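You operate a simulated robot arm through the tools that you are given. There is no shell and no other tool.

You are at the controls of a simulated robot arm. One attempt, no reset.

TASK
Put one level scoop each of rice and lentils into the black-band canister and close it.
Fine: tall red scoop, struck on the ledges, back where it stood; none spilt. Set down upright: tall red scoop.

Only the result counts: the job must be done as asked and must still hold three seconds after the hand-in. Knocking over, shifting, dropping, spilling or breaking anything else fails it.

THE ROBOT
A 7-joint arm with a two-finger parallel gripper, fixed in place. Base frame: the origin is on the floor under the middle of its stand, x ahead of it, y to its left, z up; the work surface is at about z = 0.91. Units: m, degrees, N and s.
With the tool pointing down near the work surface it reaches from about 0.24 to 0.68 m from the base axis. Its first joint turns from -66.0 to 66.0 degrees. Payload 2.4 kg.
The tool frame sits at the grasp point between the pads (the TCP): z along the fingers, y along the line on which they close. The tips reach 0.03 m beyond it. The gripper opens to 0.094 m. The fingers are 0.028 m wide and 0.01 m thick; the gripper's body (0.05 by 0.096 m) begins 0.055 m behind the TCP.
Orientation is that of the tool frame in the base frame, as [roll, pitch, yaw] about the fixed x, y, z axes, in that order (R = Rz(yaw) Ry(pitch) Rx(roll)). With the fingers straight down and closing along the base's y, the tool's x points along the base's -x, its y along +y and its z along -z.

THE INTERFACE
- The arm moves only by the tool arm_command. Its argument "increments" is a list of rows, each an object of numbers (a shift or turn left out is 0, a gripper value left out holds the last): "dx", "dy", "dz": the shift along the tool's x, y, z in m; "ax", "ay", "az": the turn, a rotation vector about the tool's x, y, z in rad. In form: [{"dx": .., "dy": .., "dz": .., "ax": .., "ay": .., "az": ..}, ...]. A call has 1 to 20 rows; each row shifts and turns the commanded pose from where the row before left it, along the tool's axes as they then stand. "jaw" is the opening in per cent of the stroke, from 0 (shut) to 100 (fully open), set as the call begins (left out, the last holds). Rows are played at 5 a second. More than 0.05 m and 8.6 degrees between two rows, or a gripper value outside its range, and nothing of the call is played. A pose out of reach is approached as far as the arm can. The call stops where the force on the tool passes 70 N (or 10 N more than at its start, if that is more) or the arm is blocked; 0.2 s more then pass. Each finger travels about 0.153 m/s and halts on what it meets, pressing with about 28 N; the grip force reading is that of the motor and also rises with nothing between the fingers. The clock runs only during rows and for 0.2 s after the last one: add rows that do not move to give the fingers time. It gives the time, the measured TCP pose, the force on the tool (base axes), the opening and the grip force at its end, in the units of the frame above (readings bear some noise), with the torque about the TCP (base axes, N m) and any sound that the robot's microphone picked up.
- Cameras (640 x 400 px; columns grow to the right, rows downward): "scene" is fixed at [0.0323, 0.4666, 1.453]; the picture's right is [-0.81, -0.58, 0.00], its down [-0.28, 0.39, -0.88] and it looks along [0.51, -0.72, -0.47] (base axes); focal length 363 px, centre (320, 200). "wrist" rides on the gripper at [0.076, 0.014, -0.102] in the tool frame; the picture's right is [-0.18, 0.98, 0.00], its down [-0.75, -0.14, -0.64] and it looks along [-0.63, -0.12, 0.77] (tool axes); focal length 243 px, centre (320, 200). There is no depth. A picture from a camera that has moved, and an enlarged one, comes with that camera's place and axes in the base frame and with its lens.
- get_image(camera): a new picture of that camera. No time passes.
- inspect(camera, box): a new picture of the part [left, top, right, bottom] of that camera's present view, enlarged. No time passes.
- hand_in(): hands the job in; it is judged then, once.

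Nothing tells you positions but the pictures and the camera data. Unless the task says otherwise, let go and move clear before handing in.

The tools are called after "Emit:" by a JSON object that holds its "name" and its "arguments". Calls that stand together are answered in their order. arm_command: Moves the arm, as the interface text tells. Its arguments: {"type":"object","properties":{"increments":{"type":"array","items":{"type":"object","properties":{"dx":{"type":"number"},"dy":{"type":"number"},"dz":{"type":"number"},"ax":{"type":"number"},"ay":{"type":"number"},"az":{"type":"number"}}}},"jaw":{"type":"number"}},"required":["increments"]} The other tools are called the same way: get_image (camera) takes a picture; inspect (camera, box) takes an enlarged picture of a part of a camera's view; hand_in () hands the job in.

At the start:

```text
t: 0.0
tool_pos: [0.4049, 0.0096, 1.2805]
tcp_rot: [-180.0, 0.0, 180.0]
force: [0.1, -0.6, 0.8]
torque: [0.05, 0.02, 0.02]
gripper_width: 0.0939
gripper_force: 0.0
```

scene: 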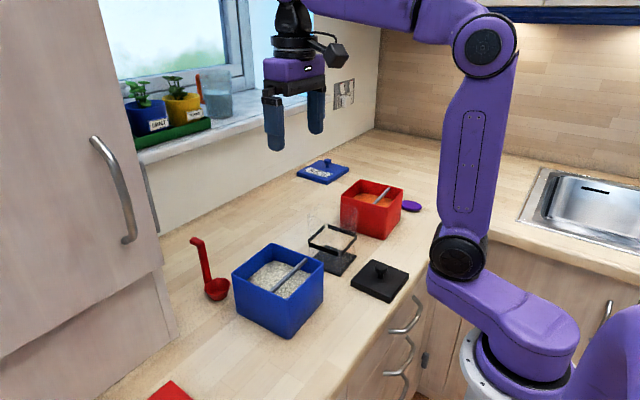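
wrist: 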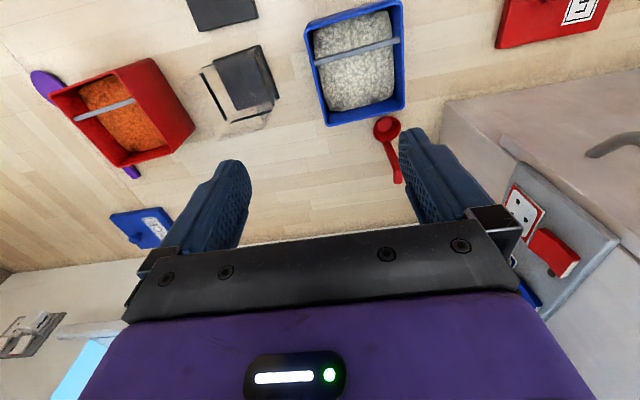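

I see a blue bin of rice, a red bin of lentils (each with a ledge bar across), a clear black-band canister between them, its black lid nearby, and a red ladle-like scoop standing by the rice bin. I'll look closer before moving.

Emit:
{"name": "inspect", "arguments": {"camera": "scene", "box": [180, 220, 340, 350]}}

Emit:
{"name": "inspect", "arguments": {"camera": "scene", "box": [290, 150, 430, 310]}}

Emit:
{"name": "inspect", "arguments": {"camera": "wrist", "box": [280, 0, 440, 200]}}

Emit:
{"name": "inspect", "arguments": {"camera": "wrist", "box": [20, 0, 280, 260]}}

Emit:
{"name": "inspect", "arguments": {"camera": "scene", "box": [100, 50, 260, 170]}}

```text
3.08 times, centred on (260, 285) of scene
camera zoom: at [0.0323, 0.4666, 1.453], right [-0.81, -0.58, 0.0], down [-0.28, 0.39, -0.88], along [0.51, -0.72, -0.47], focal length 1117 px, centre (505, -62)
```

zoom: 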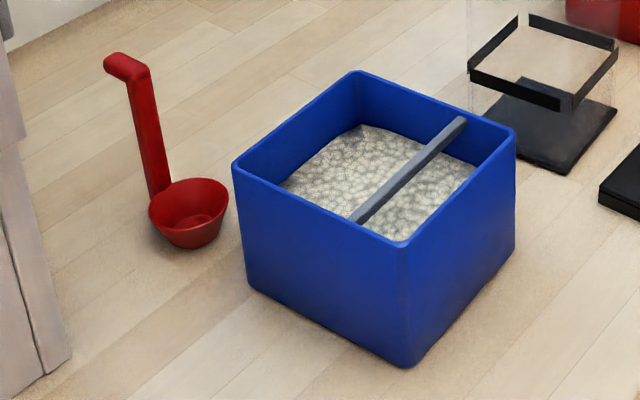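

```text
2.50 times, centred on (360, 230) of scene
camera zoom: at [0.0323, 0.4666, 1.453], right [-0.81, -0.58, 0.0], down [-0.28, 0.39, -0.88], along [0.51, -0.72, -0.47], focal length 908 px, centre (220, 125)
```

zoom: 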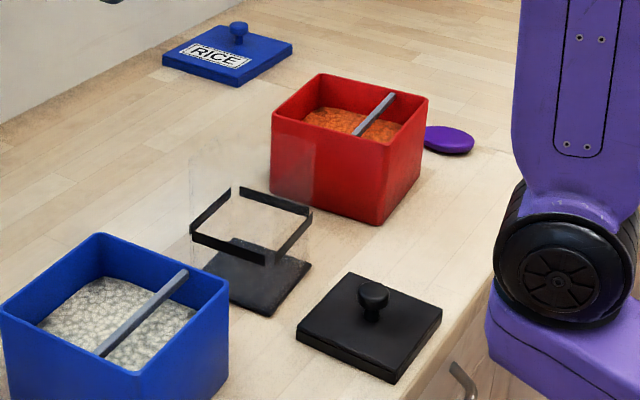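

```text
2.00 times, centred on (360, 100) of wrist
camera zoom: at [0.3285, 0.0249, 1.3839], right [0.18, 0.98, 0.0], down [0.75, -0.14, 0.64], along [0.63, -0.12, -0.77], focal length 485 px, centre (240, 400)
```

zoom: 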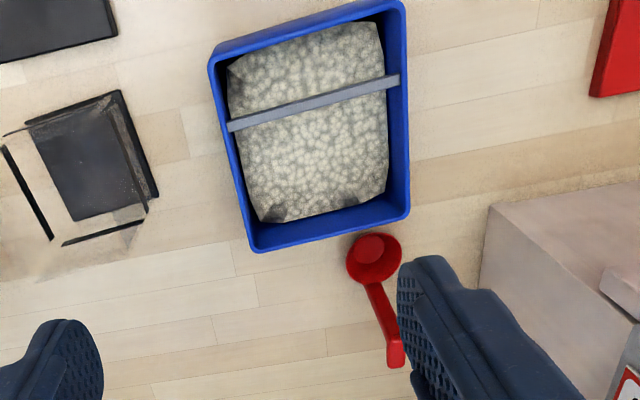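

```text
1.54 times, centred on (150, 130) of wrist
camera zoom: at [0.3285, 0.0249, 1.3839], right [0.18, 0.98, 0.0], down [0.75, -0.14, 0.64], along [0.63, -0.12, -0.77], focal length 373 px, centre (582, 308)
```

zoom: 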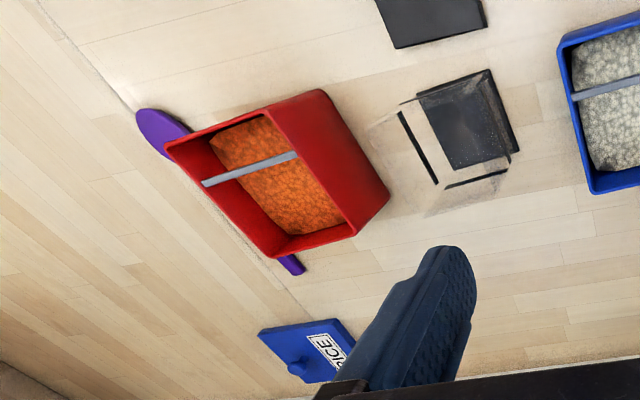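

```text
3.33 times, centred on (180, 110) of scene
camera zoom: at [0.0323, 0.4666, 1.453], right [-0.81, -0.58, 0.0], down [-0.28, 0.39, -0.88], along [0.51, -0.72, -0.47], focal length 1211 px, centre (787, 500)
```

zoom: 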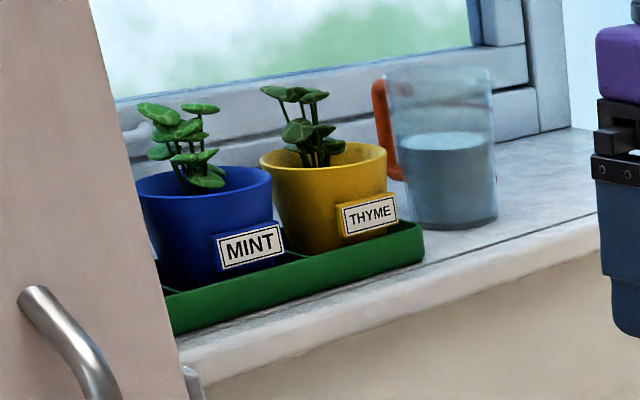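

The blue rice bin is around (0.42, 0.06), the canister around (0.42, -0.13), the lentil bin around (0.42, -0.32), the lid around (0.29, -0.12) and the scoop around (0.55–0.59, 0.11). I'll fly high over the scoop with the wrist camera to measure it better.

Emit:
{"name": "arm_command", "arguments": {"increments": [{"dx": -0.031, "dy": 0.014, "dz": 0.018}, {"dx": -0.031, "dy": 0.014, "dz": 0.018}, {"dx": -0.031, "dy": 0.014, "dz": 0.018}, {"dx": -0.031, "dy": 0.014, "dz": 0.018}, {"dx": -0.031, "dy": 0.014, "dz": 0.018}, {}], "jaw": 100}}

Emit:
{"name": "get_image", "arguments": {"camera": "wrist"}}

Emit:
{"name": "inspect", "arguments": {"camera": "wrist", "box": [280, 0, 440, 130]}}

Emit:
{"name": "get_image", "arguments": {"camera": "scene"}}

```text
t: 1.4
tool_pos: [0.5602, 0.0824, 1.1909]
tcp_rot: [180.0, 0.0, 179.9]
force: [-0.6, -0.4, 0.0]
torque: [0.0, -0.03, 0.0]
gripper_width: 0.0941
gripper_force: 0.2
```

```text
taken
camera wrist: at [0.4833, 0.0954, 1.295], right [0.19, 0.98, 0.0], down [0.75, -0.14, 0.64], along [0.63, -0.12, -0.77], focal length 243 px, centre (320, 200)
```

wrist: 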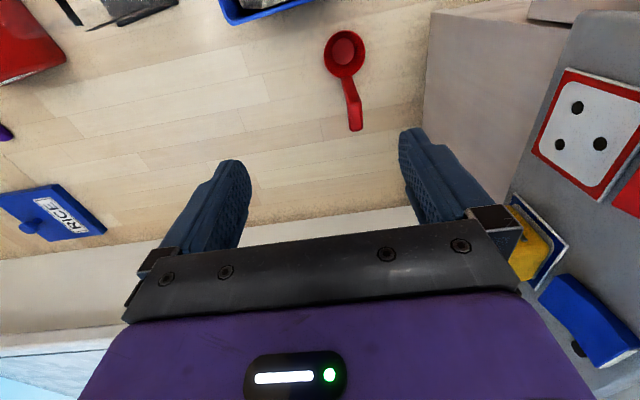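

```text
3.08 times, centred on (360, 65) of wrist
camera zoom: at [0.4833, 0.0954, 1.295], right [0.19, 0.98, 0.0], down [0.75, -0.14, 0.64], along [0.63, -0.12, -0.77], focal length 746 px, centre (197, 615)
```

zoom: 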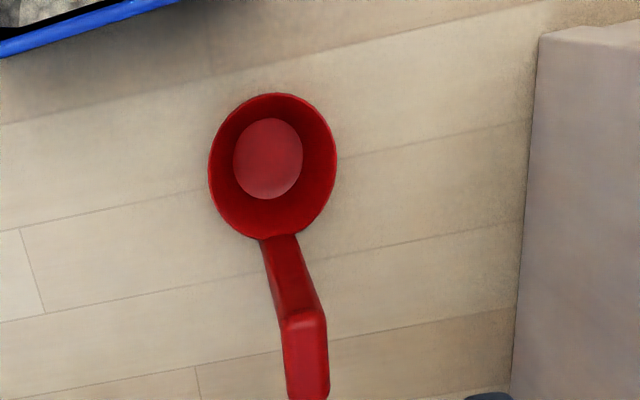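

```text
taken
```

scene: 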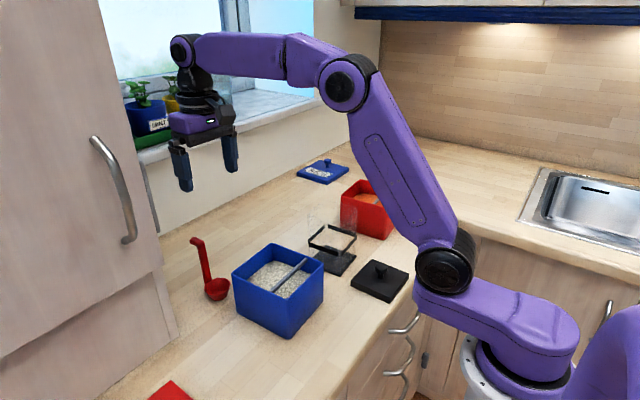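

The scoop stands with its cup at about (0.543, 0.116), its handle at about (0.576, 0.116), and the hook pointing towards +x. Next I'll look straight down on the rice bin and its bar.

Emit:
{"name": "arm_command", "arguments": {"increments": [{"dx": 0.024, "dy": -0.012, "dz": 0.013}, {"dx": 0.023, "dy": -0.012, "dz": 0.013}, {"dx": 0.023, "dy": -0.012, "dz": 0.014}, {}]}}

Emit:
{"name": "get_image", "arguments": {"camera": "wrist"}}

Emit:
{"name": "inspect", "arguments": {"camera": "wrist", "box": [220, 0, 420, 130]}}

```text
t: 2.4
tool_pos: [0.4903, 0.0472, 1.1504]
tcp_rot: [180.0, 0.0, 180.0]
force: [0.0, 0.2, -0.1]
torque: [-0.01, 0.01, -0.01]
gripper_width: 0.0941
gripper_force: 0.0
```

```text
taken
camera wrist: at [0.4139, 0.0607, 1.2532], right [0.18, 0.98, 0.0], down [0.75, -0.14, 0.64], along [0.63, -0.12, -0.77], focal length 243 px, centre (320, 200)
```

wrist: 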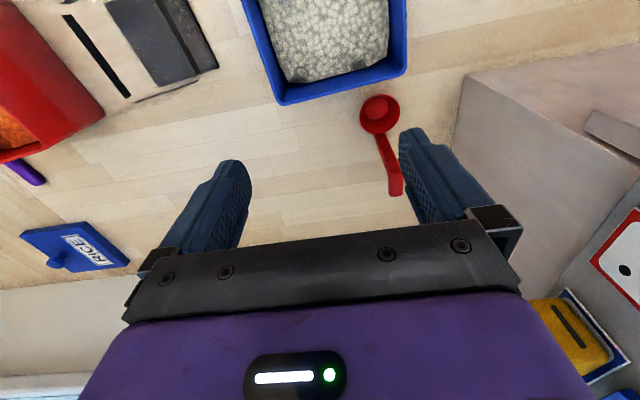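

```text
3.08 times, centred on (320, 65) of wrist
camera zoom: at [0.4139, 0.0607, 1.2532], right [0.18, 0.98, 0.0], down [0.75, -0.14, 0.64], along [0.63, -0.12, -0.77], focal length 746 px, centre (320, 615)
```

zoom: 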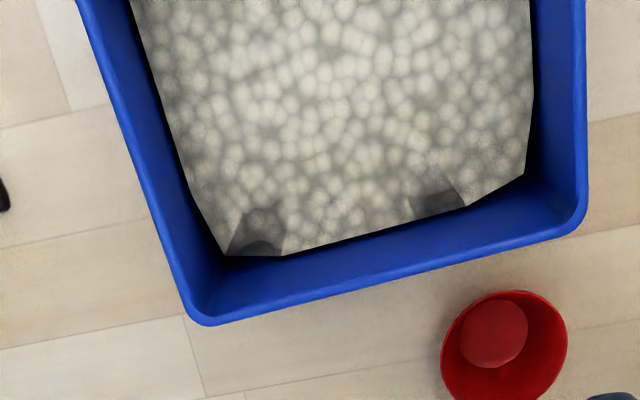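

I need to be further back to see the bar; I'll move 0.09 m towards the base at the same height.

Emit:
{"name": "arm_command", "arguments": {"increments": [{"dx": 0.03}, {"dx": 0.03}, {"dx": 0.03}, {}]}}

Emit:
{"name": "get_image", "arguments": {"camera": "wrist"}}

Emit:
{"name": "inspect", "arguments": {"camera": "wrist", "box": [220, 0, 420, 130]}}

Emit:
{"name": "inspect", "arguments": {"camera": "wrist", "box": [20, 0, 220, 130]}}

```text
t: 3.4
tool_pos: [0.3977, 0.0457, 1.1508]
tcp_rot: [-179.9, 0.0, 179.8]
force: [-1.0, -0.5, 0.2]
torque: [-0.01, -0.02, 0.01]
gripper_width: 0.0939
gripper_force: 0.0
```

```text
taken
camera wrist: at [0.3215, 0.059, 1.2539], right [0.19, 0.98, 0.0], down [0.75, -0.14, 0.64], along [0.63, -0.12, -0.77], focal length 243 px, centre (320, 200)
```

wrist: 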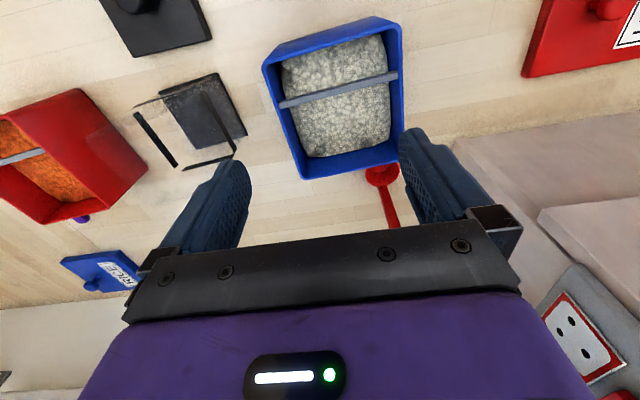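

```text
3.08 times, centred on (320, 65) of wrist
camera zoom: at [0.3215, 0.059, 1.2539], right [0.19, 0.98, 0.0], down [0.75, -0.14, 0.64], along [0.63, -0.12, -0.77], focal length 746 px, centre (320, 615)
```

zoom: 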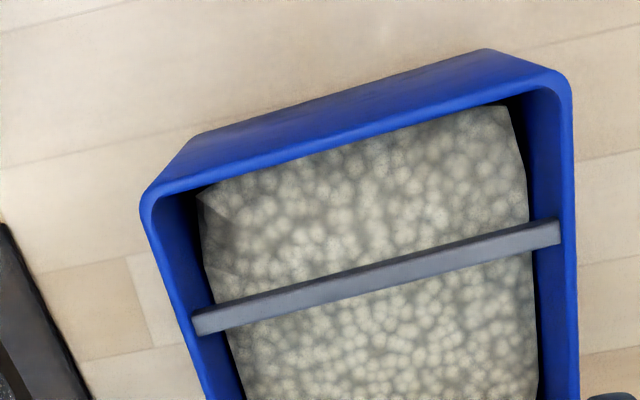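

```text
3.08 times, centred on (120, 65) of wrist
camera zoom: at [0.3215, 0.059, 1.2539], right [0.19, 0.98, 0.0], down [0.75, -0.14, 0.64], along [0.63, -0.12, -0.77], focal length 746 px, centre (935, 615)
```

zoom: 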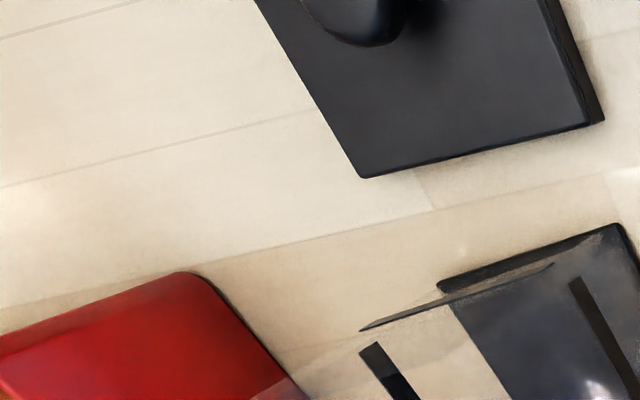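

The rice bar is at about x 0.395, z 1.00, spanning the bin in y, and the rice surface is near z 0.96. Now I'll look at the canister, lid and lentil bin.

Emit:
{"name": "arm_command", "arguments": {"increments": [{"dx": -0.01, "dy": -0.037}, {"dx": -0.01, "dy": -0.037}, {"dx": -0.01, "dy": -0.037}, {"dx": -0.01, "dy": -0.037}, {"dx": -0.01, "dy": -0.037}, {}]}}

Emit:
{"name": "get_image", "arguments": {"camera": "wrist"}}

Emit:
{"name": "inspect", "arguments": {"camera": "wrist", "box": [220, 0, 420, 130]}}

Emit:
{"name": "inspect", "arguments": {"camera": "wrist", "box": [20, 0, 220, 130]}}

Emit:
{"name": "inspect", "arguments": {"camera": "scene", "box": [290, 190, 420, 310]}}

```text
t: 4.8
tool_pos: [0.4491, -0.141, 1.1497]
tcp_rot: [-179.9, 0.0, 179.9]
force: [0.0, 1.0, 1.2]
torque: [0.0, 0.02, 0.01]
gripper_width: 0.0942
gripper_force: 0.0
```

```text
taken
camera wrist: at [0.3726, -0.1265, 1.2537], right [0.18, 0.98, 0.0], down [0.75, -0.14, 0.64], along [0.63, -0.12, -0.77], focal length 243 px, centre (320, 200)
```

wrist: 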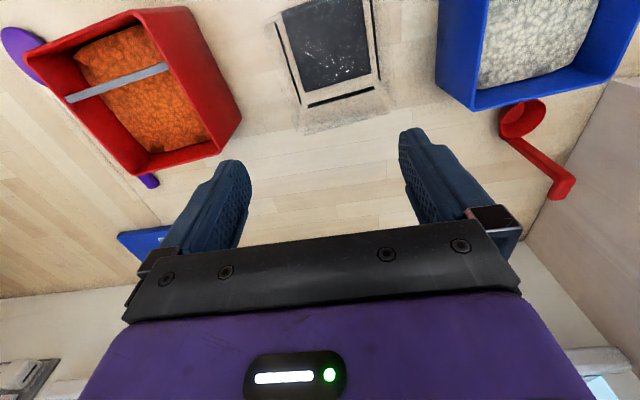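

```text
3.08 times, centred on (320, 65) of wrist
camera zoom: at [0.3726, -0.1265, 1.2537], right [0.18, 0.98, 0.0], down [0.75, -0.14, 0.64], along [0.63, -0.12, -0.77], focal length 746 px, centre (320, 615)
```

zoom: 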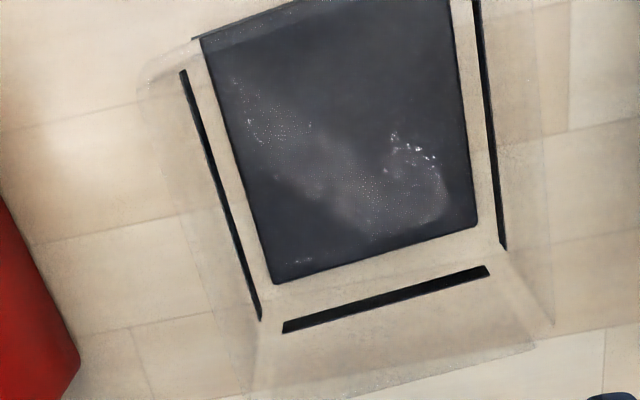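

```text
3.08 times, centred on (120, 65) of wrist
camera zoom: at [0.3726, -0.1265, 1.2537], right [0.18, 0.98, 0.0], down [0.75, -0.14, 0.64], along [0.63, -0.12, -0.77], focal length 746 px, centre (935, 615)
```

zoom: 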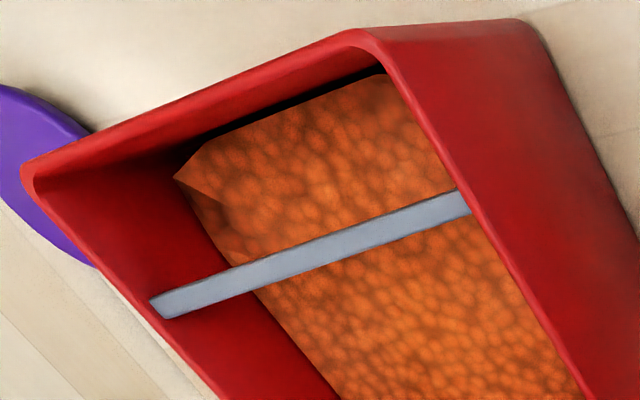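

```text
3.33 times, centred on (355, 250) of scene
camera zoom: at [0.0323, 0.4665, 1.453], right [-0.81, -0.58, 0.0], down [-0.28, 0.39, -0.88], along [0.51, -0.72, -0.47], focal length 1211 px, centre (203, 33)
```

zoom: 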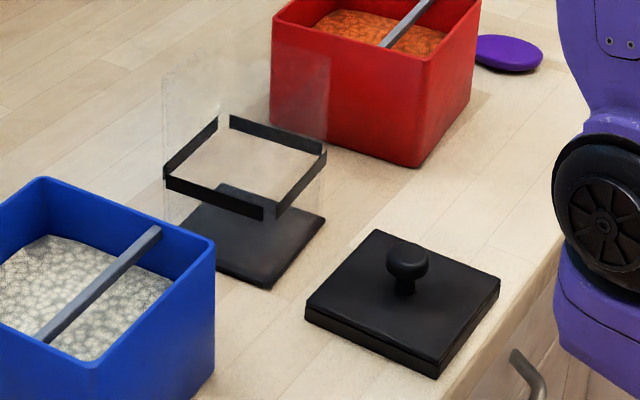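

The canister's clear walls rise past the band to about z 1.04, centred near (0.417, -0.123). Before touching anything I'll test, high up with the jaw shut, whether the arm can do the sideways pouring tilt there.

Emit:
{"name": "arm_command", "arguments": {"increments": [{"dy": 0.029, "dz": -0.035}, {"dy": 0.028, "dz": -0.035}, {}, {"ax": 0.14}, {"ax": 0.14}, {"ax": 0.14}, {"ax": 0.14}, {"ax": 0.14}, {"ax": 0.14}, {"ax": 0.14}, {}], "jaw": 0}}

Emit:
{"name": "get_image", "arguments": {"camera": "scene"}}

```text
t: 7.2
tool_pos: [0.4493, -0.0831, 1.2209]
tcp_rot: [-123.8, -0.1, 180.0]
force: [0.4, -0.1, -0.5]
torque: [0.0, -0.03, -0.02]
gripper_width: 0.0004
gripper_force: 27.5
```

```text
taken
```

scene: 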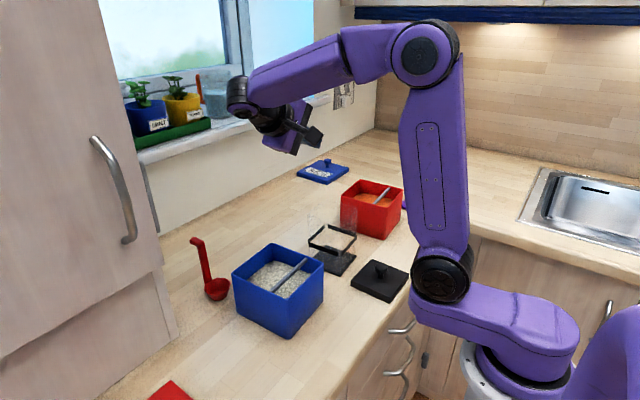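

The 56° tilt works with the wrist over on the +y side. I'll continue to about 120°.

Emit:
{"name": "arm_command", "arguments": {"increments": [{"ax": 0.14}, {"ax": 0.14}, {"ax": 0.14}, {"ax": 0.14}, {"ax": 0.14}, {"ax": 0.14}, {"ax": 0.14}, {"ax": 0.14}, {}]}}

Emit:
{"name": "get_image", "arguments": {"camera": "scene"}}

Emit:
{"name": "get_image", "arguments": {"camera": "wrist"}}

```text
t: 9.2
tool_pos: [0.45, -0.0807, 1.2212]
tcp_rot: [-59.6, 0.0, -179.7]
force: [-0.4, 1.1, -0.4]
torque: [0.02, 0.02, -0.03]
gripper_width: 0.0
gripper_force: 27.9
```

```text
taken
```

scene: 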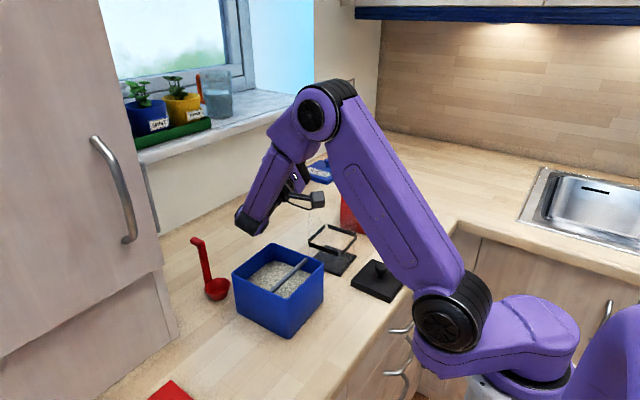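

```text
taken
camera wrist: at [0.3736, -0.0005, 1.1575], right [0.19, -0.5, -0.85], down [0.75, 0.63, -0.2], along [0.63, -0.6, 0.49], focal length 243 px, centre (320, 200)
```

wrist: 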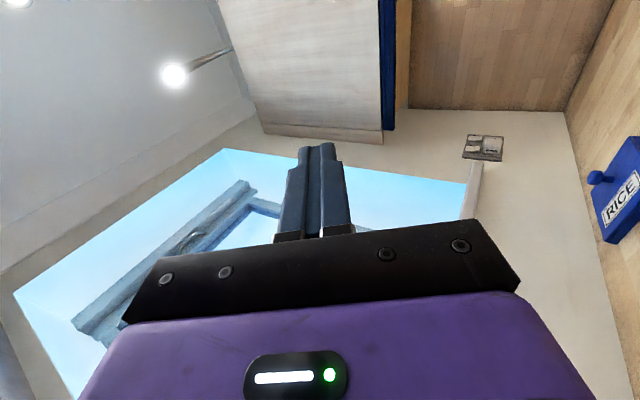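

The arm reaches the 120° tilt, though the wrist hangs about 0.15 m below the TCP there, so I'll pour nearer to 100° and fairly high. I'll return upright with the jaw opening and then approach the scoop.

Emit:
{"name": "arm_command", "arguments": {"increments": [{"ax": -0.14}, {"ax": -0.14}, {"ax": -0.14}, {"ax": -0.14}, {"ax": -0.14}, {"ax": -0.14}, {"ax": -0.14}, {"ax": -0.14}, {"ax": -0.14}, {"ax": -0.14}, {"ax": -0.14}, {"ax": -0.14}, {"ax": -0.14}, {"ax": -0.14}, {"ax": -0.14}, {}]}}

Emit:
{"name": "arm_command", "arguments": {"increments": [{"dx": -0.025, "dy": 0.03}, {"dx": -0.025, "dy": 0.03}, {"dx": -0.025, "dy": 0.03}, {"dx": -0.025, "dy": 0.03}, {"dx": -0.012, "dy": 0.04, "dz": 0.02}, {"dx": -0.012, "dy": 0.038, "dz": 0.02}, {}], "jaw": 100}}

Emit:
{"name": "get_image", "arguments": {"camera": "wrist"}}

Emit:
{"name": "inspect", "arguments": {"camera": "wrist", "box": [240, 20, 400, 150]}}

Emit:
{"name": "inspect", "arguments": {"camera": "scene", "box": [140, 110, 300, 310]}}

```text
t: 12.6
tool_pos: [0.4505, -0.0823, 1.2205]
tcp_rot: [180.0, 0.0, 179.9]
force: [-0.2, -0.2, -0.2]
torque: [-0.02, -0.02, -0.01]
gripper_width: 0.0
gripper_force: 27.5
```

```text
t: 14.2
tool_pos: [0.5762, 0.1171, 1.1822]
tcp_rot: [-179.9, -0.1, 179.8]
force: [-0.3, -0.5, 0.3]
torque: [0.03, 0.02, -0.01]
gripper_width: 0.0941
gripper_force: 0.0
```

```text
taken
camera wrist: at [0.4999, 0.1306, 1.2853], right [0.19, 0.98, 0.0], down [0.75, -0.14, 0.64], along [0.63, -0.12, -0.77], focal length 243 px, centre (320, 200)
```

wrist: 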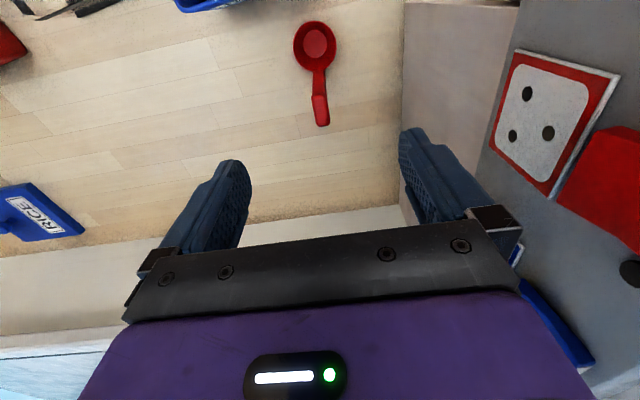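

```text
3.08 times, centred on (320, 85) of wrist
camera zoom: at [0.4999, 0.1306, 1.2853], right [0.19, 0.98, 0.0], down [0.75, -0.14, 0.64], along [0.63, -0.12, -0.77], focal length 746 px, centre (320, 554)
```

zoom: 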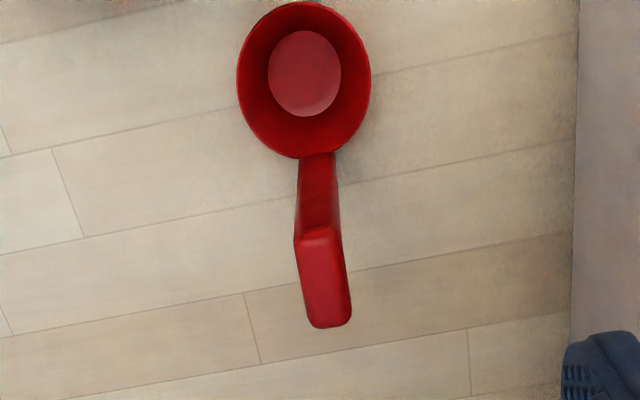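

```text
2.00 times, centred on (220, 210) of scene
camera zoom: at [0.0322, 0.4666, 1.453], right [-0.81, -0.58, 0.0], down [-0.28, 0.39, -0.88], along [0.51, -0.72, -0.47], focal length 726 px, centre (520, 180)
```

zoom: 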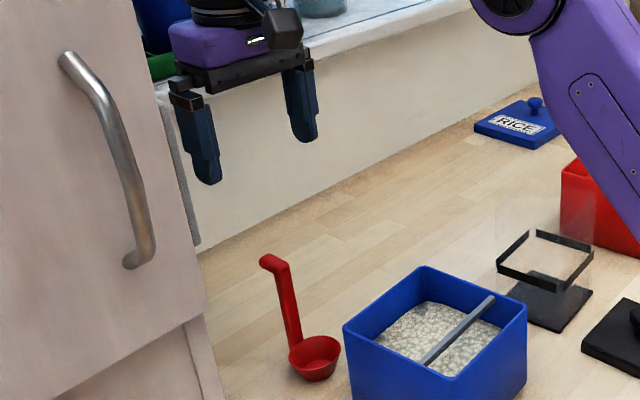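

The scoop handle's centre is near (0.578, 0.1155), with the hook top near z 1.03 and the cabinet well clear at y 0.23. I'll lower the open jaw around the handle.

Emit:
{"name": "arm_command", "arguments": {"increments": [{"dx": -0.002, "dy": -0.0015, "az": 0.03}, {"dz": 0.04}, {"dz": 0.04}, {"dz": 0.04}, {"dz": 0.03}, {}]}}

Emit:
{"name": "get_image", "arguments": {"camera": "wrist"}}

Emit:
{"name": "inspect", "arguments": {"camera": "scene", "box": [140, 160, 300, 310]}}

```text
t: 15.6
tool_pos: [0.5774, 0.1138, 1.0284]
tcp_rot: [180.0, 0.1, 178.2]
force: [-0.8, 0.0, -0.1]
torque: [0.0, 0.02, -0.01]
gripper_width: 0.094
gripper_force: 0.1
```

```text
taken
camera wrist: at [0.5003, 0.1298, 1.1324], right [0.21, 0.98, 0.0], down [0.75, -0.16, 0.64], along [0.63, -0.14, -0.77], focal length 243 px, centre (320, 200)
```

wrist: 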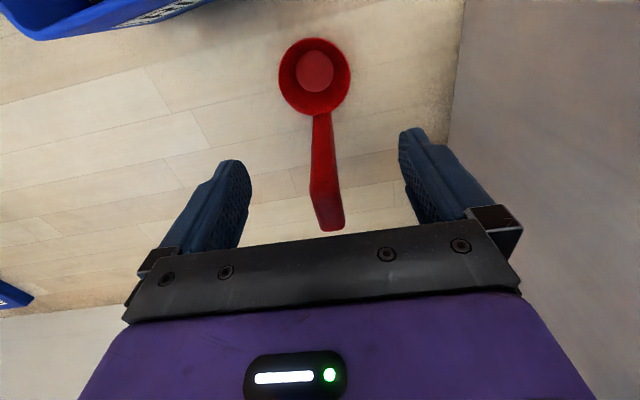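

```text
2.67 times, centred on (220, 235) of scene
camera zoom: at [0.0323, 0.4666, 1.453], right [-0.81, -0.58, 0.0], down [-0.28, 0.39, -0.88], along [0.51, -0.72, -0.47], focal length 968 px, centre (587, 107)
```

zoom: 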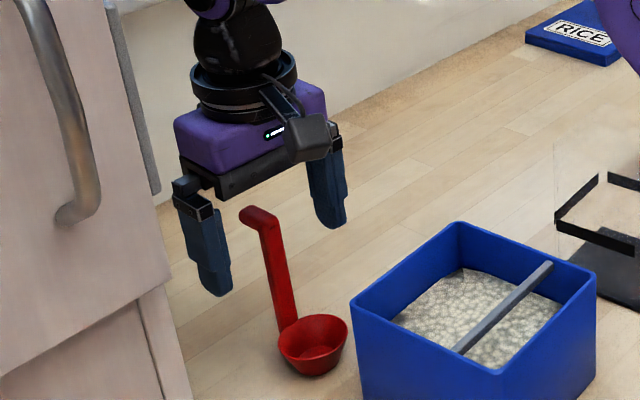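

The jaw straddles the handle well. I'll descend the last 46 mm, then look before closing.

Emit:
{"name": "arm_command", "arguments": {"increments": [{"dz": 0.02, "dy": 0.0005}, {"dz": 0.016}, {"dz": 0.01}, {}]}}

Emit:
{"name": "get_image", "arguments": {"camera": "wrist"}}

Emit:
{"name": "inspect", "arguments": {"camera": "scene", "box": [160, 180, 280, 310]}}

```text
t: 16.6
tool_pos: [0.5757, 0.115, 0.9839]
tcp_rot: [180.0, 0.0, 178.2]
force: [0.4, -0.8, 0.6]
torque: [0.0, 0.03, -0.01]
gripper_width: 0.0939
gripper_force: 0.0
```

```text
taken
camera wrist: at [0.5004, 0.1306, 1.0874], right [0.21, 0.98, 0.0], down [0.75, -0.16, 0.64], along [0.63, -0.14, -0.77], focal length 243 px, centre (320, 200)
```

wrist: 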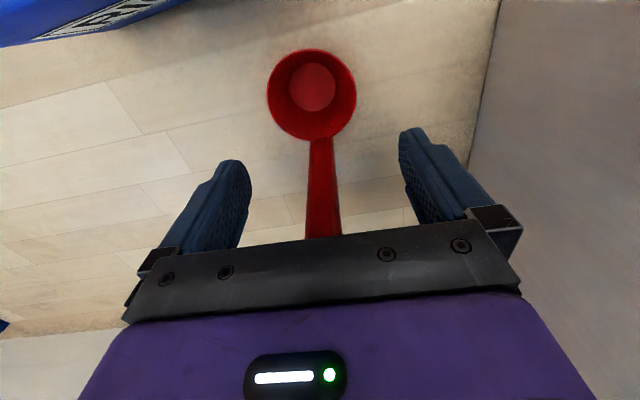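

```text
3.08 times, centred on (220, 245) of scene
camera zoom: at [0.0323, 0.4666, 1.453], right [-0.81, -0.58, 0.0], down [-0.28, 0.39, -0.88], along [0.51, -0.72, -0.47], focal length 1117 px, centre (628, 62)
```

zoom: 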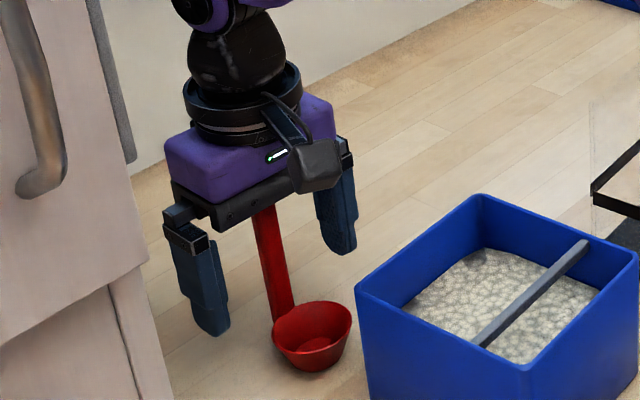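

The handle sits centred between the pads. Closing now.

Emit:
{"name": "arm_command", "arguments": {"increments": [{}, {}, {}, {}], "jaw": 0}}

Emit:
{"name": "get_image", "arguments": {"camera": "wrist"}}

Emit:
{"name": "inspect", "arguments": {"camera": "wrist", "box": [240, 30, 400, 160]}}

Emit:
{"name": "inspect", "arguments": {"camera": "scene", "box": [160, 180, 280, 310]}}

```text
t: 17.6
tool_pos: [0.5762, 0.1136, 0.9838]
tcp_rot: [-179.9, 0.0, 178.2]
force: [-0.2, -0.4, -0.6]
torque: [0.03, -0.04, 0.03]
gripper_width: 0.0192
gripper_force: 28.2
```

```text
taken
camera wrist: at [0.5005, 0.1307, 1.0877], right [0.21, 0.98, 0.0], down [0.75, -0.16, 0.64], along [0.63, -0.14, -0.77], focal length 243 px, centre (320, 200)
```

wrist: 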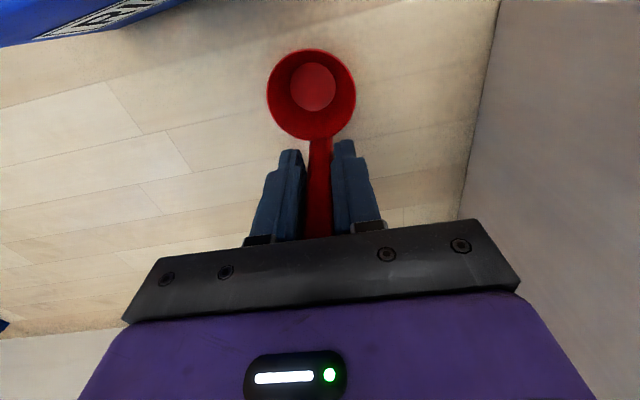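

```text
3.08 times, centred on (320, 95) of wrist
camera zoom: at [0.5005, 0.1307, 1.0877], right [0.21, 0.98, 0.0], down [0.75, -0.16, 0.64], along [0.63, -0.14, -0.77], focal length 746 px, centre (320, 523)
```

zoom: 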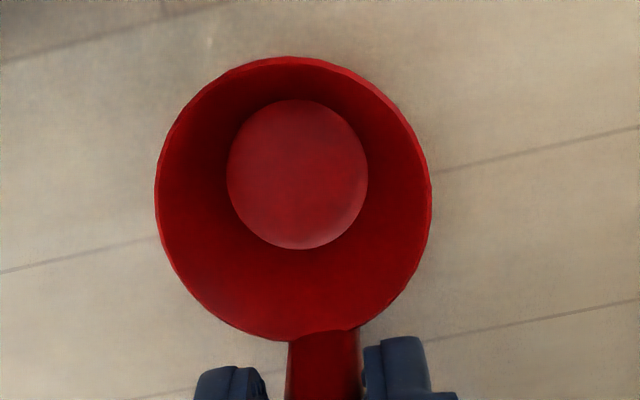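

```text
3.08 times, centred on (220, 245) of scene
camera zoom: at [0.0323, 0.4666, 1.453], right [-0.81, -0.58, 0.0], down [-0.28, 0.39, -0.88], along [0.51, -0.72, -0.47], focal length 1117 px, centre (628, 62)
```

zoom: 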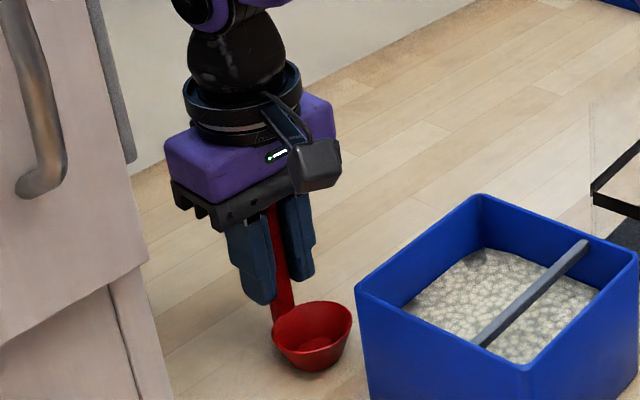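

The scoop is gripped; its cup centre sits 0.031 m along tool x and its rim about 0.046 m below the TCP (home TCP is about (0.576, 0.114, 0.984), yaw 178.2). I'll lift straight up and check the hold.

Emit:
{"name": "arm_command", "arguments": {"increments": [{"dz": -0.01}, {"dz": -0.02}, {"dz": -0.03}, {"dz": -0.03}, {"dz": -0.03}, {}]}}

Emit:
{"name": "inspect", "arguments": {"camera": "wrist", "box": [240, 30, 400, 160]}}

Emit:
{"name": "inspect", "arguments": {"camera": "scene", "box": [140, 150, 340, 310]}}

```text
t: 19.0
tool_pos: [0.5764, 0.1143, 1.1066]
tcp_rot: [180.0, 0.0, 178.3]
force: [-0.5, 0.0, -0.7]
torque: [-0.02, 0.03, 0.0]
gripper_width: 0.0189
gripper_force: 28.2
```

```text
3.08 times, centred on (320, 95) of wrist
camera zoom: at [0.5007, 0.1305, 1.2086], right [0.21, 0.98, 0.0], down [0.75, -0.16, 0.64], along [0.63, -0.14, -0.77], focal length 746 px, centre (320, 523)
```

zoom: 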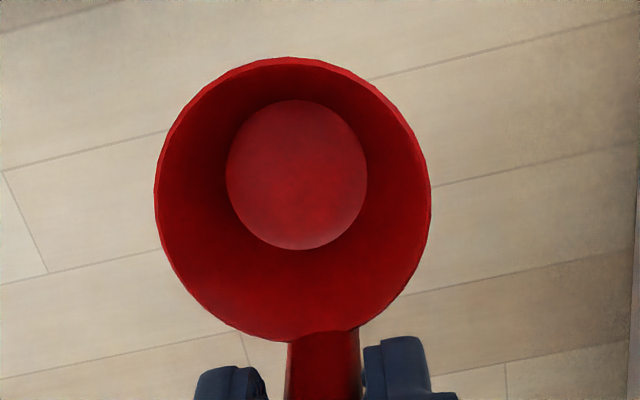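

```text
2.50 times, centred on (240, 230) of scene
camera zoom: at [0.0323, 0.4666, 1.453], right [-0.81, -0.58, 0.0], down [-0.28, 0.39, -0.88], along [0.51, -0.72, -0.47], focal length 908 px, centre (520, 125)
```

zoom: 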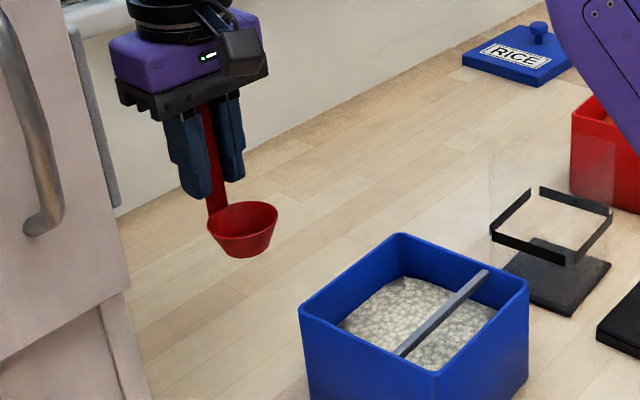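

The scoop is held rigidly. I'll carry it over the rice bin and align the hand with the bin's slight yaw.

Emit:
{"name": "arm_command", "arguments": {"increments": [{"dx": 0.0285, "dy": -0.0099, "dz": -0.006}, {"dx": 0.0285, "dy": -0.0099, "dz": -0.005}, {"dx": 0.0285, "dy": -0.0099, "dz": -0.005}, {"dx": 0.0283, "dy": -0.0099, "dz": -0.004}, {"az": -0.075}, {}]}}

Emit:
{"name": "get_image", "arguments": {"camera": "wrist"}}

Emit:
{"name": "inspect", "arguments": {"camera": "wrist", "box": [220, 0, 420, 160]}}

Emit:
{"name": "inspect", "arguments": {"camera": "scene", "box": [200, 160, 360, 350]}}

```text
t: 20.4
tool_pos: [0.4596, 0.0775, 1.1239]
tcp_rot: [180.0, 0.0, -177.5]
force: [-0.1, -0.5, -1.4]
torque: [0.02, -0.02, -0.01]
gripper_width: 0.0191
gripper_force: 28.2
```

```text
taken
camera wrist: at [0.3833, 0.0881, 1.2279], right [0.14, 0.99, 0.0], down [0.76, -0.11, 0.64], along [0.64, -0.09, -0.77], focal length 243 px, centre (320, 200)
```

wrist: 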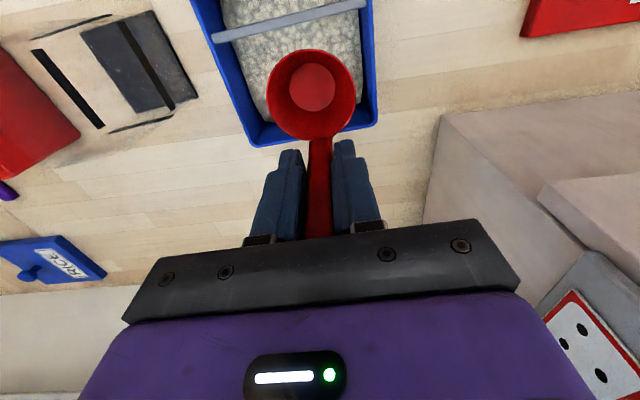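

```text
2.50 times, centred on (320, 80) of wrist
camera zoom: at [0.3833, 0.0881, 1.2279], right [0.14, 0.99, 0.0], down [0.76, -0.11, 0.64], along [0.64, -0.09, -0.77], focal length 606 px, centre (320, 500)
```

zoom: 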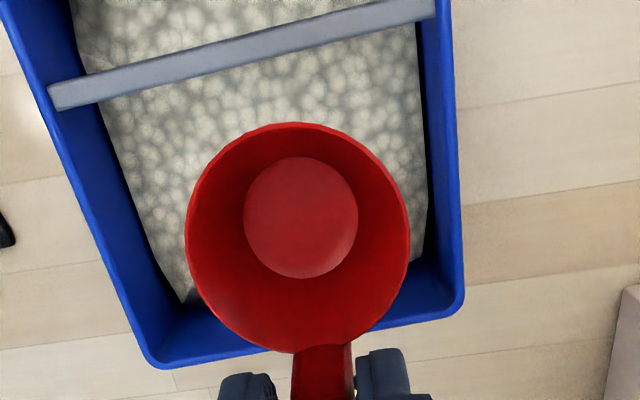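

```text
2.11 times, centred on (280, 255) of scene
camera zoom: at [0.0323, 0.4666, 1.453], right [-0.81, -0.58, 0.0], down [-0.28, 0.39, -0.88], along [0.51, -0.72, -0.47], focal length 765 px, centre (404, 84)
```

zoom: 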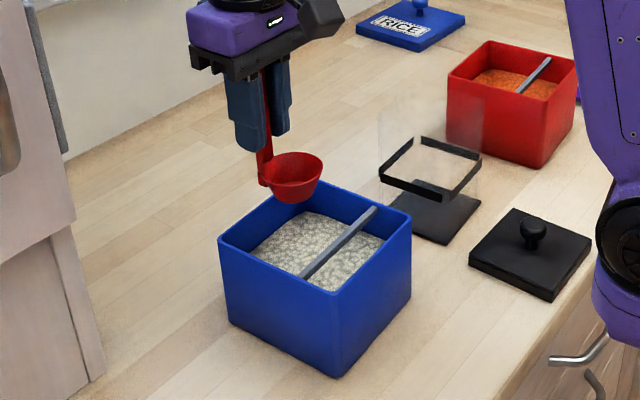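

The cup is over the big side of the rice bin, with the bar at x about 0.394. I'll tilt the cup 25° about its rim and lower it to just above the rice.

Emit:
{"name": "arm_command", "arguments": {"increments": [{"dx": 0.0028, "dy": 0.0041}, {"dy": -0.00505, "dz": 0.00028, "ax": -0.11}, {"dy": -0.00505, "dz": 0.00028, "ax": -0.11}, {"dy": -0.00505, "dz": 0.00028, "ax": -0.11}, {"dy": -0.00505, "dz": 0.00028, "ax": -0.11}, {"dy": -0.00852, "dz": 0.0181}, {"dy": -0.00852, "dz": 0.0181}, {"dy": -0.00852, "dz": 0.0181}, {"dy": -0.00852, "dz": 0.0181}, {}]}}

Emit:
{"name": "get_image", "arguments": {"camera": "wrist"}}

Emit:
{"name": "inspect", "arguments": {"camera": "scene", "box": [200, 180, 360, 350]}}

```text
t: 22.6
tool_pos: [0.4583, 0.0627, 1.0407]
tcp_rot: [154.9, 0.0, -177.3]
force: [-0.5, 0.4, -0.7]
torque: [0.01, 0.02, -0.01]
gripper_width: 0.019
gripper_force: 28.2
```

```text
taken
camera wrist: at [0.3834, 0.0286, 1.1396], right [0.14, 0.9, 0.42], down [0.77, -0.37, 0.52], along [0.62, 0.25, -0.74], focal length 243 px, centre (320, 200)
```

wrist: 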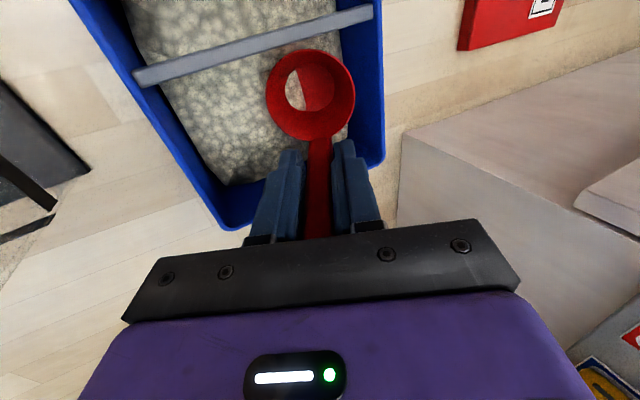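

```text
2.35 times, centred on (280, 265) of scene
camera zoom: at [0.0323, 0.4666, 1.453], right [-0.81, -0.58, 0.0], down [-0.28, 0.39, -0.88], along [0.51, -0.72, -0.47], focal length 854 px, centre (414, 47)
```

zoom: 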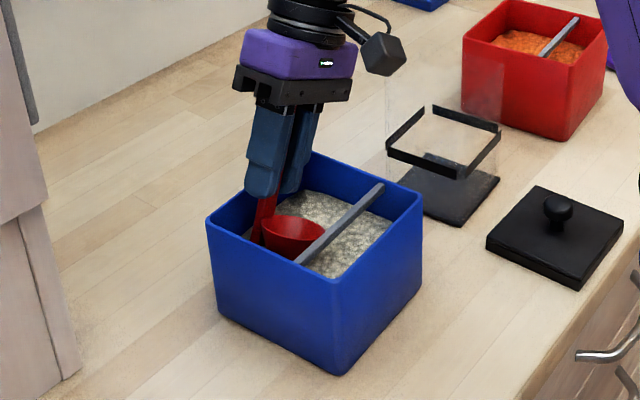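

Let me look closely at the cup; there's a light patch inside it.

Emit:
{"name": "inspect", "arguments": {"camera": "wrist", "box": [240, 30, 400, 160]}}

Emit:
{"name": "inspect", "arguments": {"camera": "scene", "box": [240, 230, 320, 300]}}

```text
3.08 times, centred on (320, 95) of wrist
camera zoom: at [0.3834, 0.0286, 1.1396], right [0.14, 0.9, 0.42], down [0.77, -0.37, 0.52], along [0.62, 0.25, -0.74], focal length 746 px, centre (320, 523)
```

zoom: 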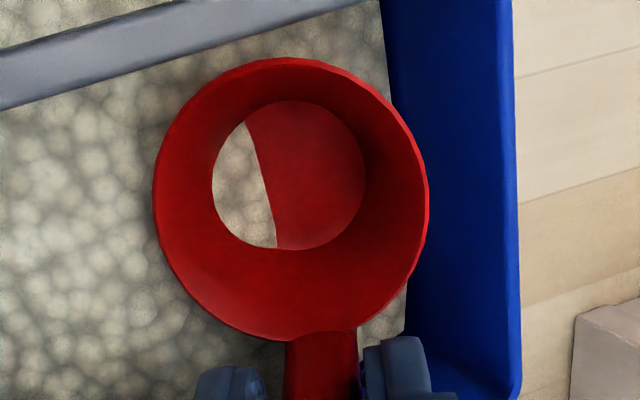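

```text
5.71 times, centred on (280, 265) of scene
camera zoom: at [0.0323, 0.4666, 1.453], right [-0.81, -0.58, 0.0], down [-0.28, 0.39, -0.88], along [0.51, -0.72, -0.47], focal length 2075 px, centre (549, -171)
```

zoom: 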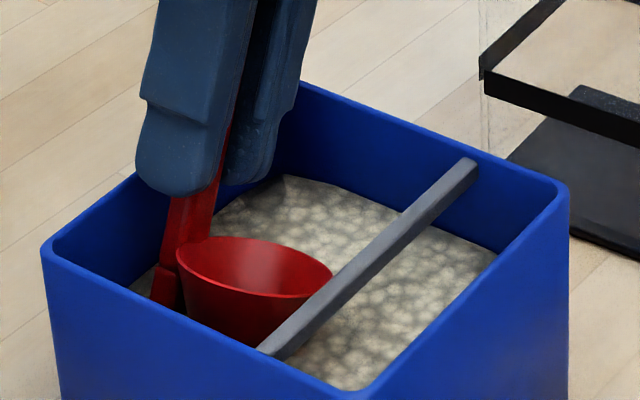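

The rice surface seems higher than I thought (about z 0.972), and the cup bottom is already just dipping in. I'll press the tilted cup down about 39 mm, watching the force.

Emit:
{"name": "arm_command", "arguments": {"increments": [{"dy": -0.00554, "dz": 0.01177}, {"dy": -0.00554, "dz": 0.01177}, {}]}}

Emit:
{"name": "inspect", "arguments": {"camera": "wrist", "box": [220, 10, 420, 170]}}

Emit:
{"name": "inspect", "arguments": {"camera": "scene", "box": [220, 220, 340, 320]}}

```text
t: 23.4
tool_pos: [0.4583, 0.0631, 1.0149]
tcp_rot: [154.6, 0.1, -177.5]
force: [0.0, 0.7, -1.0]
torque: [0.0, 0.0, 0.03]
gripper_width: 0.0193
gripper_force: 28.4
```

```text
2.50 times, centred on (320, 90) of wrist
camera zoom: at [0.3835, 0.028, 1.1136], right [0.14, 0.9, 0.42], down [0.77, -0.37, 0.52], along [0.62, 0.25, -0.74], focal length 606 px, centre (320, 475)
```

zoom: 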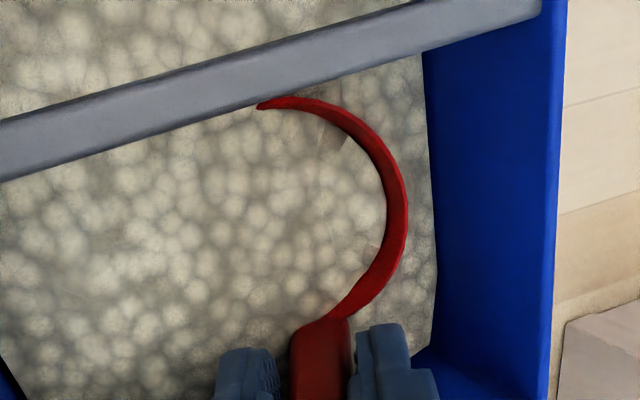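

```text
4.00 times, centred on (280, 270) of scene
camera zoom: at [0.0323, 0.4666, 1.453], right [-0.81, -0.58, 0.0], down [-0.28, 0.39, -0.88], along [0.51, -0.72, -0.47], focal length 1453 px, centre (480, -80)
```

zoom: 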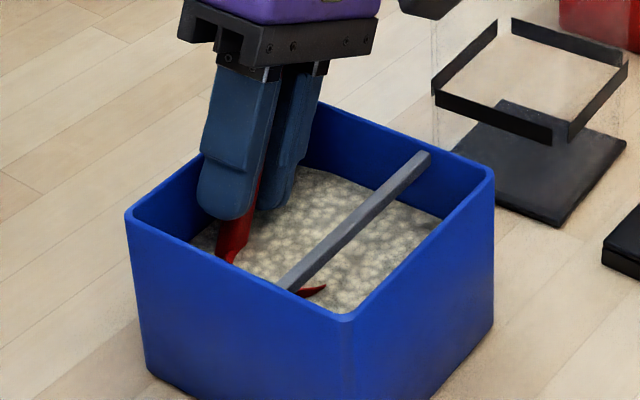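

No resistance to speak of, and the rim's leading half is under the rice. I'll go 9 mm deeper, drag 27 mm towards -y and level the cup under the surface.

Emit:
{"name": "arm_command", "arguments": {"increments": [{"dy": -0.00383, "dz": 0.00814}, {"dy": -0.00815, "dz": -0.00383}, {"dy": -0.00815, "dz": -0.00383}, {"dy": -0.00815, "dz": -0.00383}, {"dy": 0.00505, "dz": 0.00028, "ax": 0.11}, {"dy": 0.00505, "dz": 0.00028, "ax": 0.11}, {"dy": 0.00505, "dz": 0.00028, "ax": 0.11}, {"dy": 0.00505, "dz": 0.00028, "ax": 0.11}, {}, {}]}}

Emit:
{"name": "inspect", "arguments": {"camera": "wrist", "box": [220, 10, 420, 170]}}

Emit:
{"name": "inspect", "arguments": {"camera": "scene", "box": [220, 220, 340, 320]}}

```text
t: 25.6
tool_pos: [0.4607, 0.0555, 1.0094]
tcp_rot: [-180.0, -0.1, -177.4]
force: [0.3, -0.2, -1.5]
torque: [0.03, -0.02, -0.01]
gripper_width: 0.0197
gripper_force: 28.2
```

```text
2.50 times, centred on (320, 90) of wrist
camera zoom: at [0.3826, 0.0657, 1.1125], right [0.14, 0.99, 0.0], down [0.76, -0.11, 0.64], along [0.64, -0.09, -0.77], focal length 606 px, centre (320, 475)
```

zoom: 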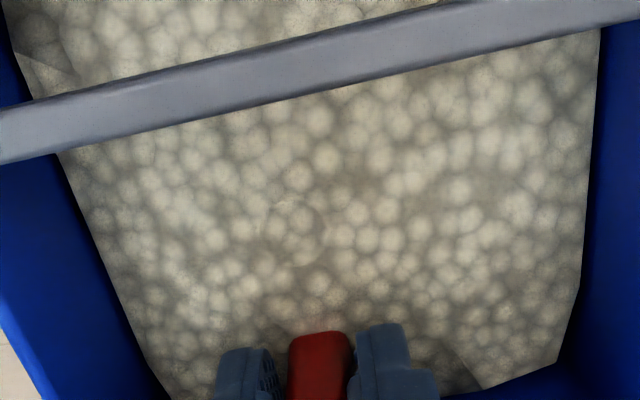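

```text
4.00 times, centred on (280, 270) of scene
camera zoom: at [0.0323, 0.4666, 1.453], right [-0.81, -0.58, 0.0], down [-0.28, 0.39, -0.88], along [0.51, -0.72, -0.47], focal length 1453 px, centre (480, -80)
```

zoom: 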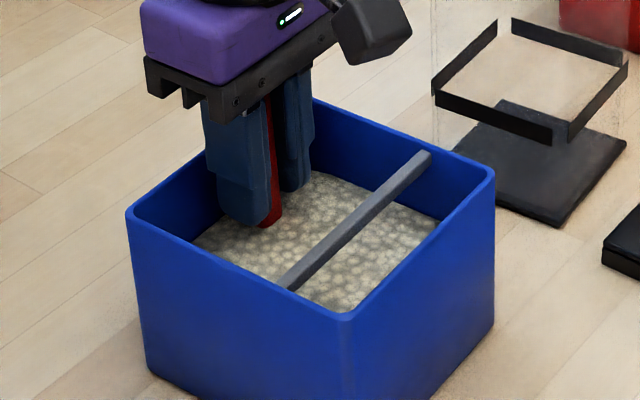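

The cup is buried. Now I'll raise it slowly about 22 mm in place to see the heap.

Emit:
{"name": "arm_command", "arguments": {"increments": [{"dz": -0.006}, {"dz": -0.006}, {"dz": -0.005}, {"dz": -0.005}, {}]}}

Emit:
{"name": "inspect", "arguments": {"camera": "wrist", "box": [220, 10, 420, 170]}}

Emit:
{"name": "inspect", "arguments": {"camera": "scene", "box": [220, 220, 340, 320]}}

```text
t: 26.8
tool_pos: [0.4604, 0.0549, 1.0327]
tcp_rot: [-179.9, 0.0, -177.5]
force: [0.9, 0.4, -1.6]
torque: [0.0, -0.02, -0.01]
gripper_width: 0.0196
gripper_force: 27.7
```

```text
2.50 times, centred on (320, 90) of wrist
camera zoom: at [0.382, 0.0653, 1.135], right [0.14, 0.99, 0.0], down [0.76, -0.11, 0.64], along [0.64, -0.09, -0.77], focal length 606 px, centre (320, 475)
```

zoom: 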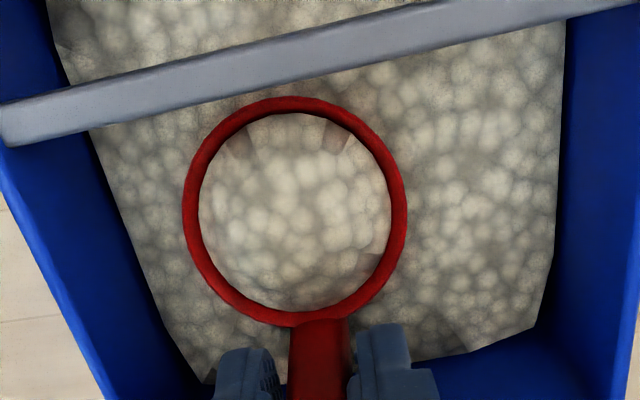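

```text
4.00 times, centred on (280, 270) of scene
camera zoom: at [0.0323, 0.4666, 1.453], right [-0.81, -0.58, 0.0], down [-0.28, 0.39, -0.88], along [0.51, -0.72, -0.47], focal length 1453 px, centre (480, -80)
```

zoom: 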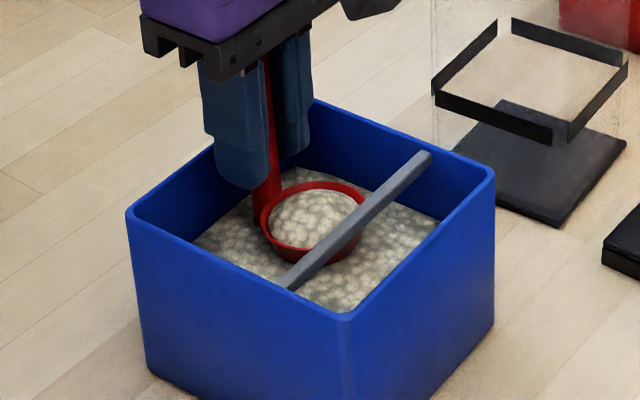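

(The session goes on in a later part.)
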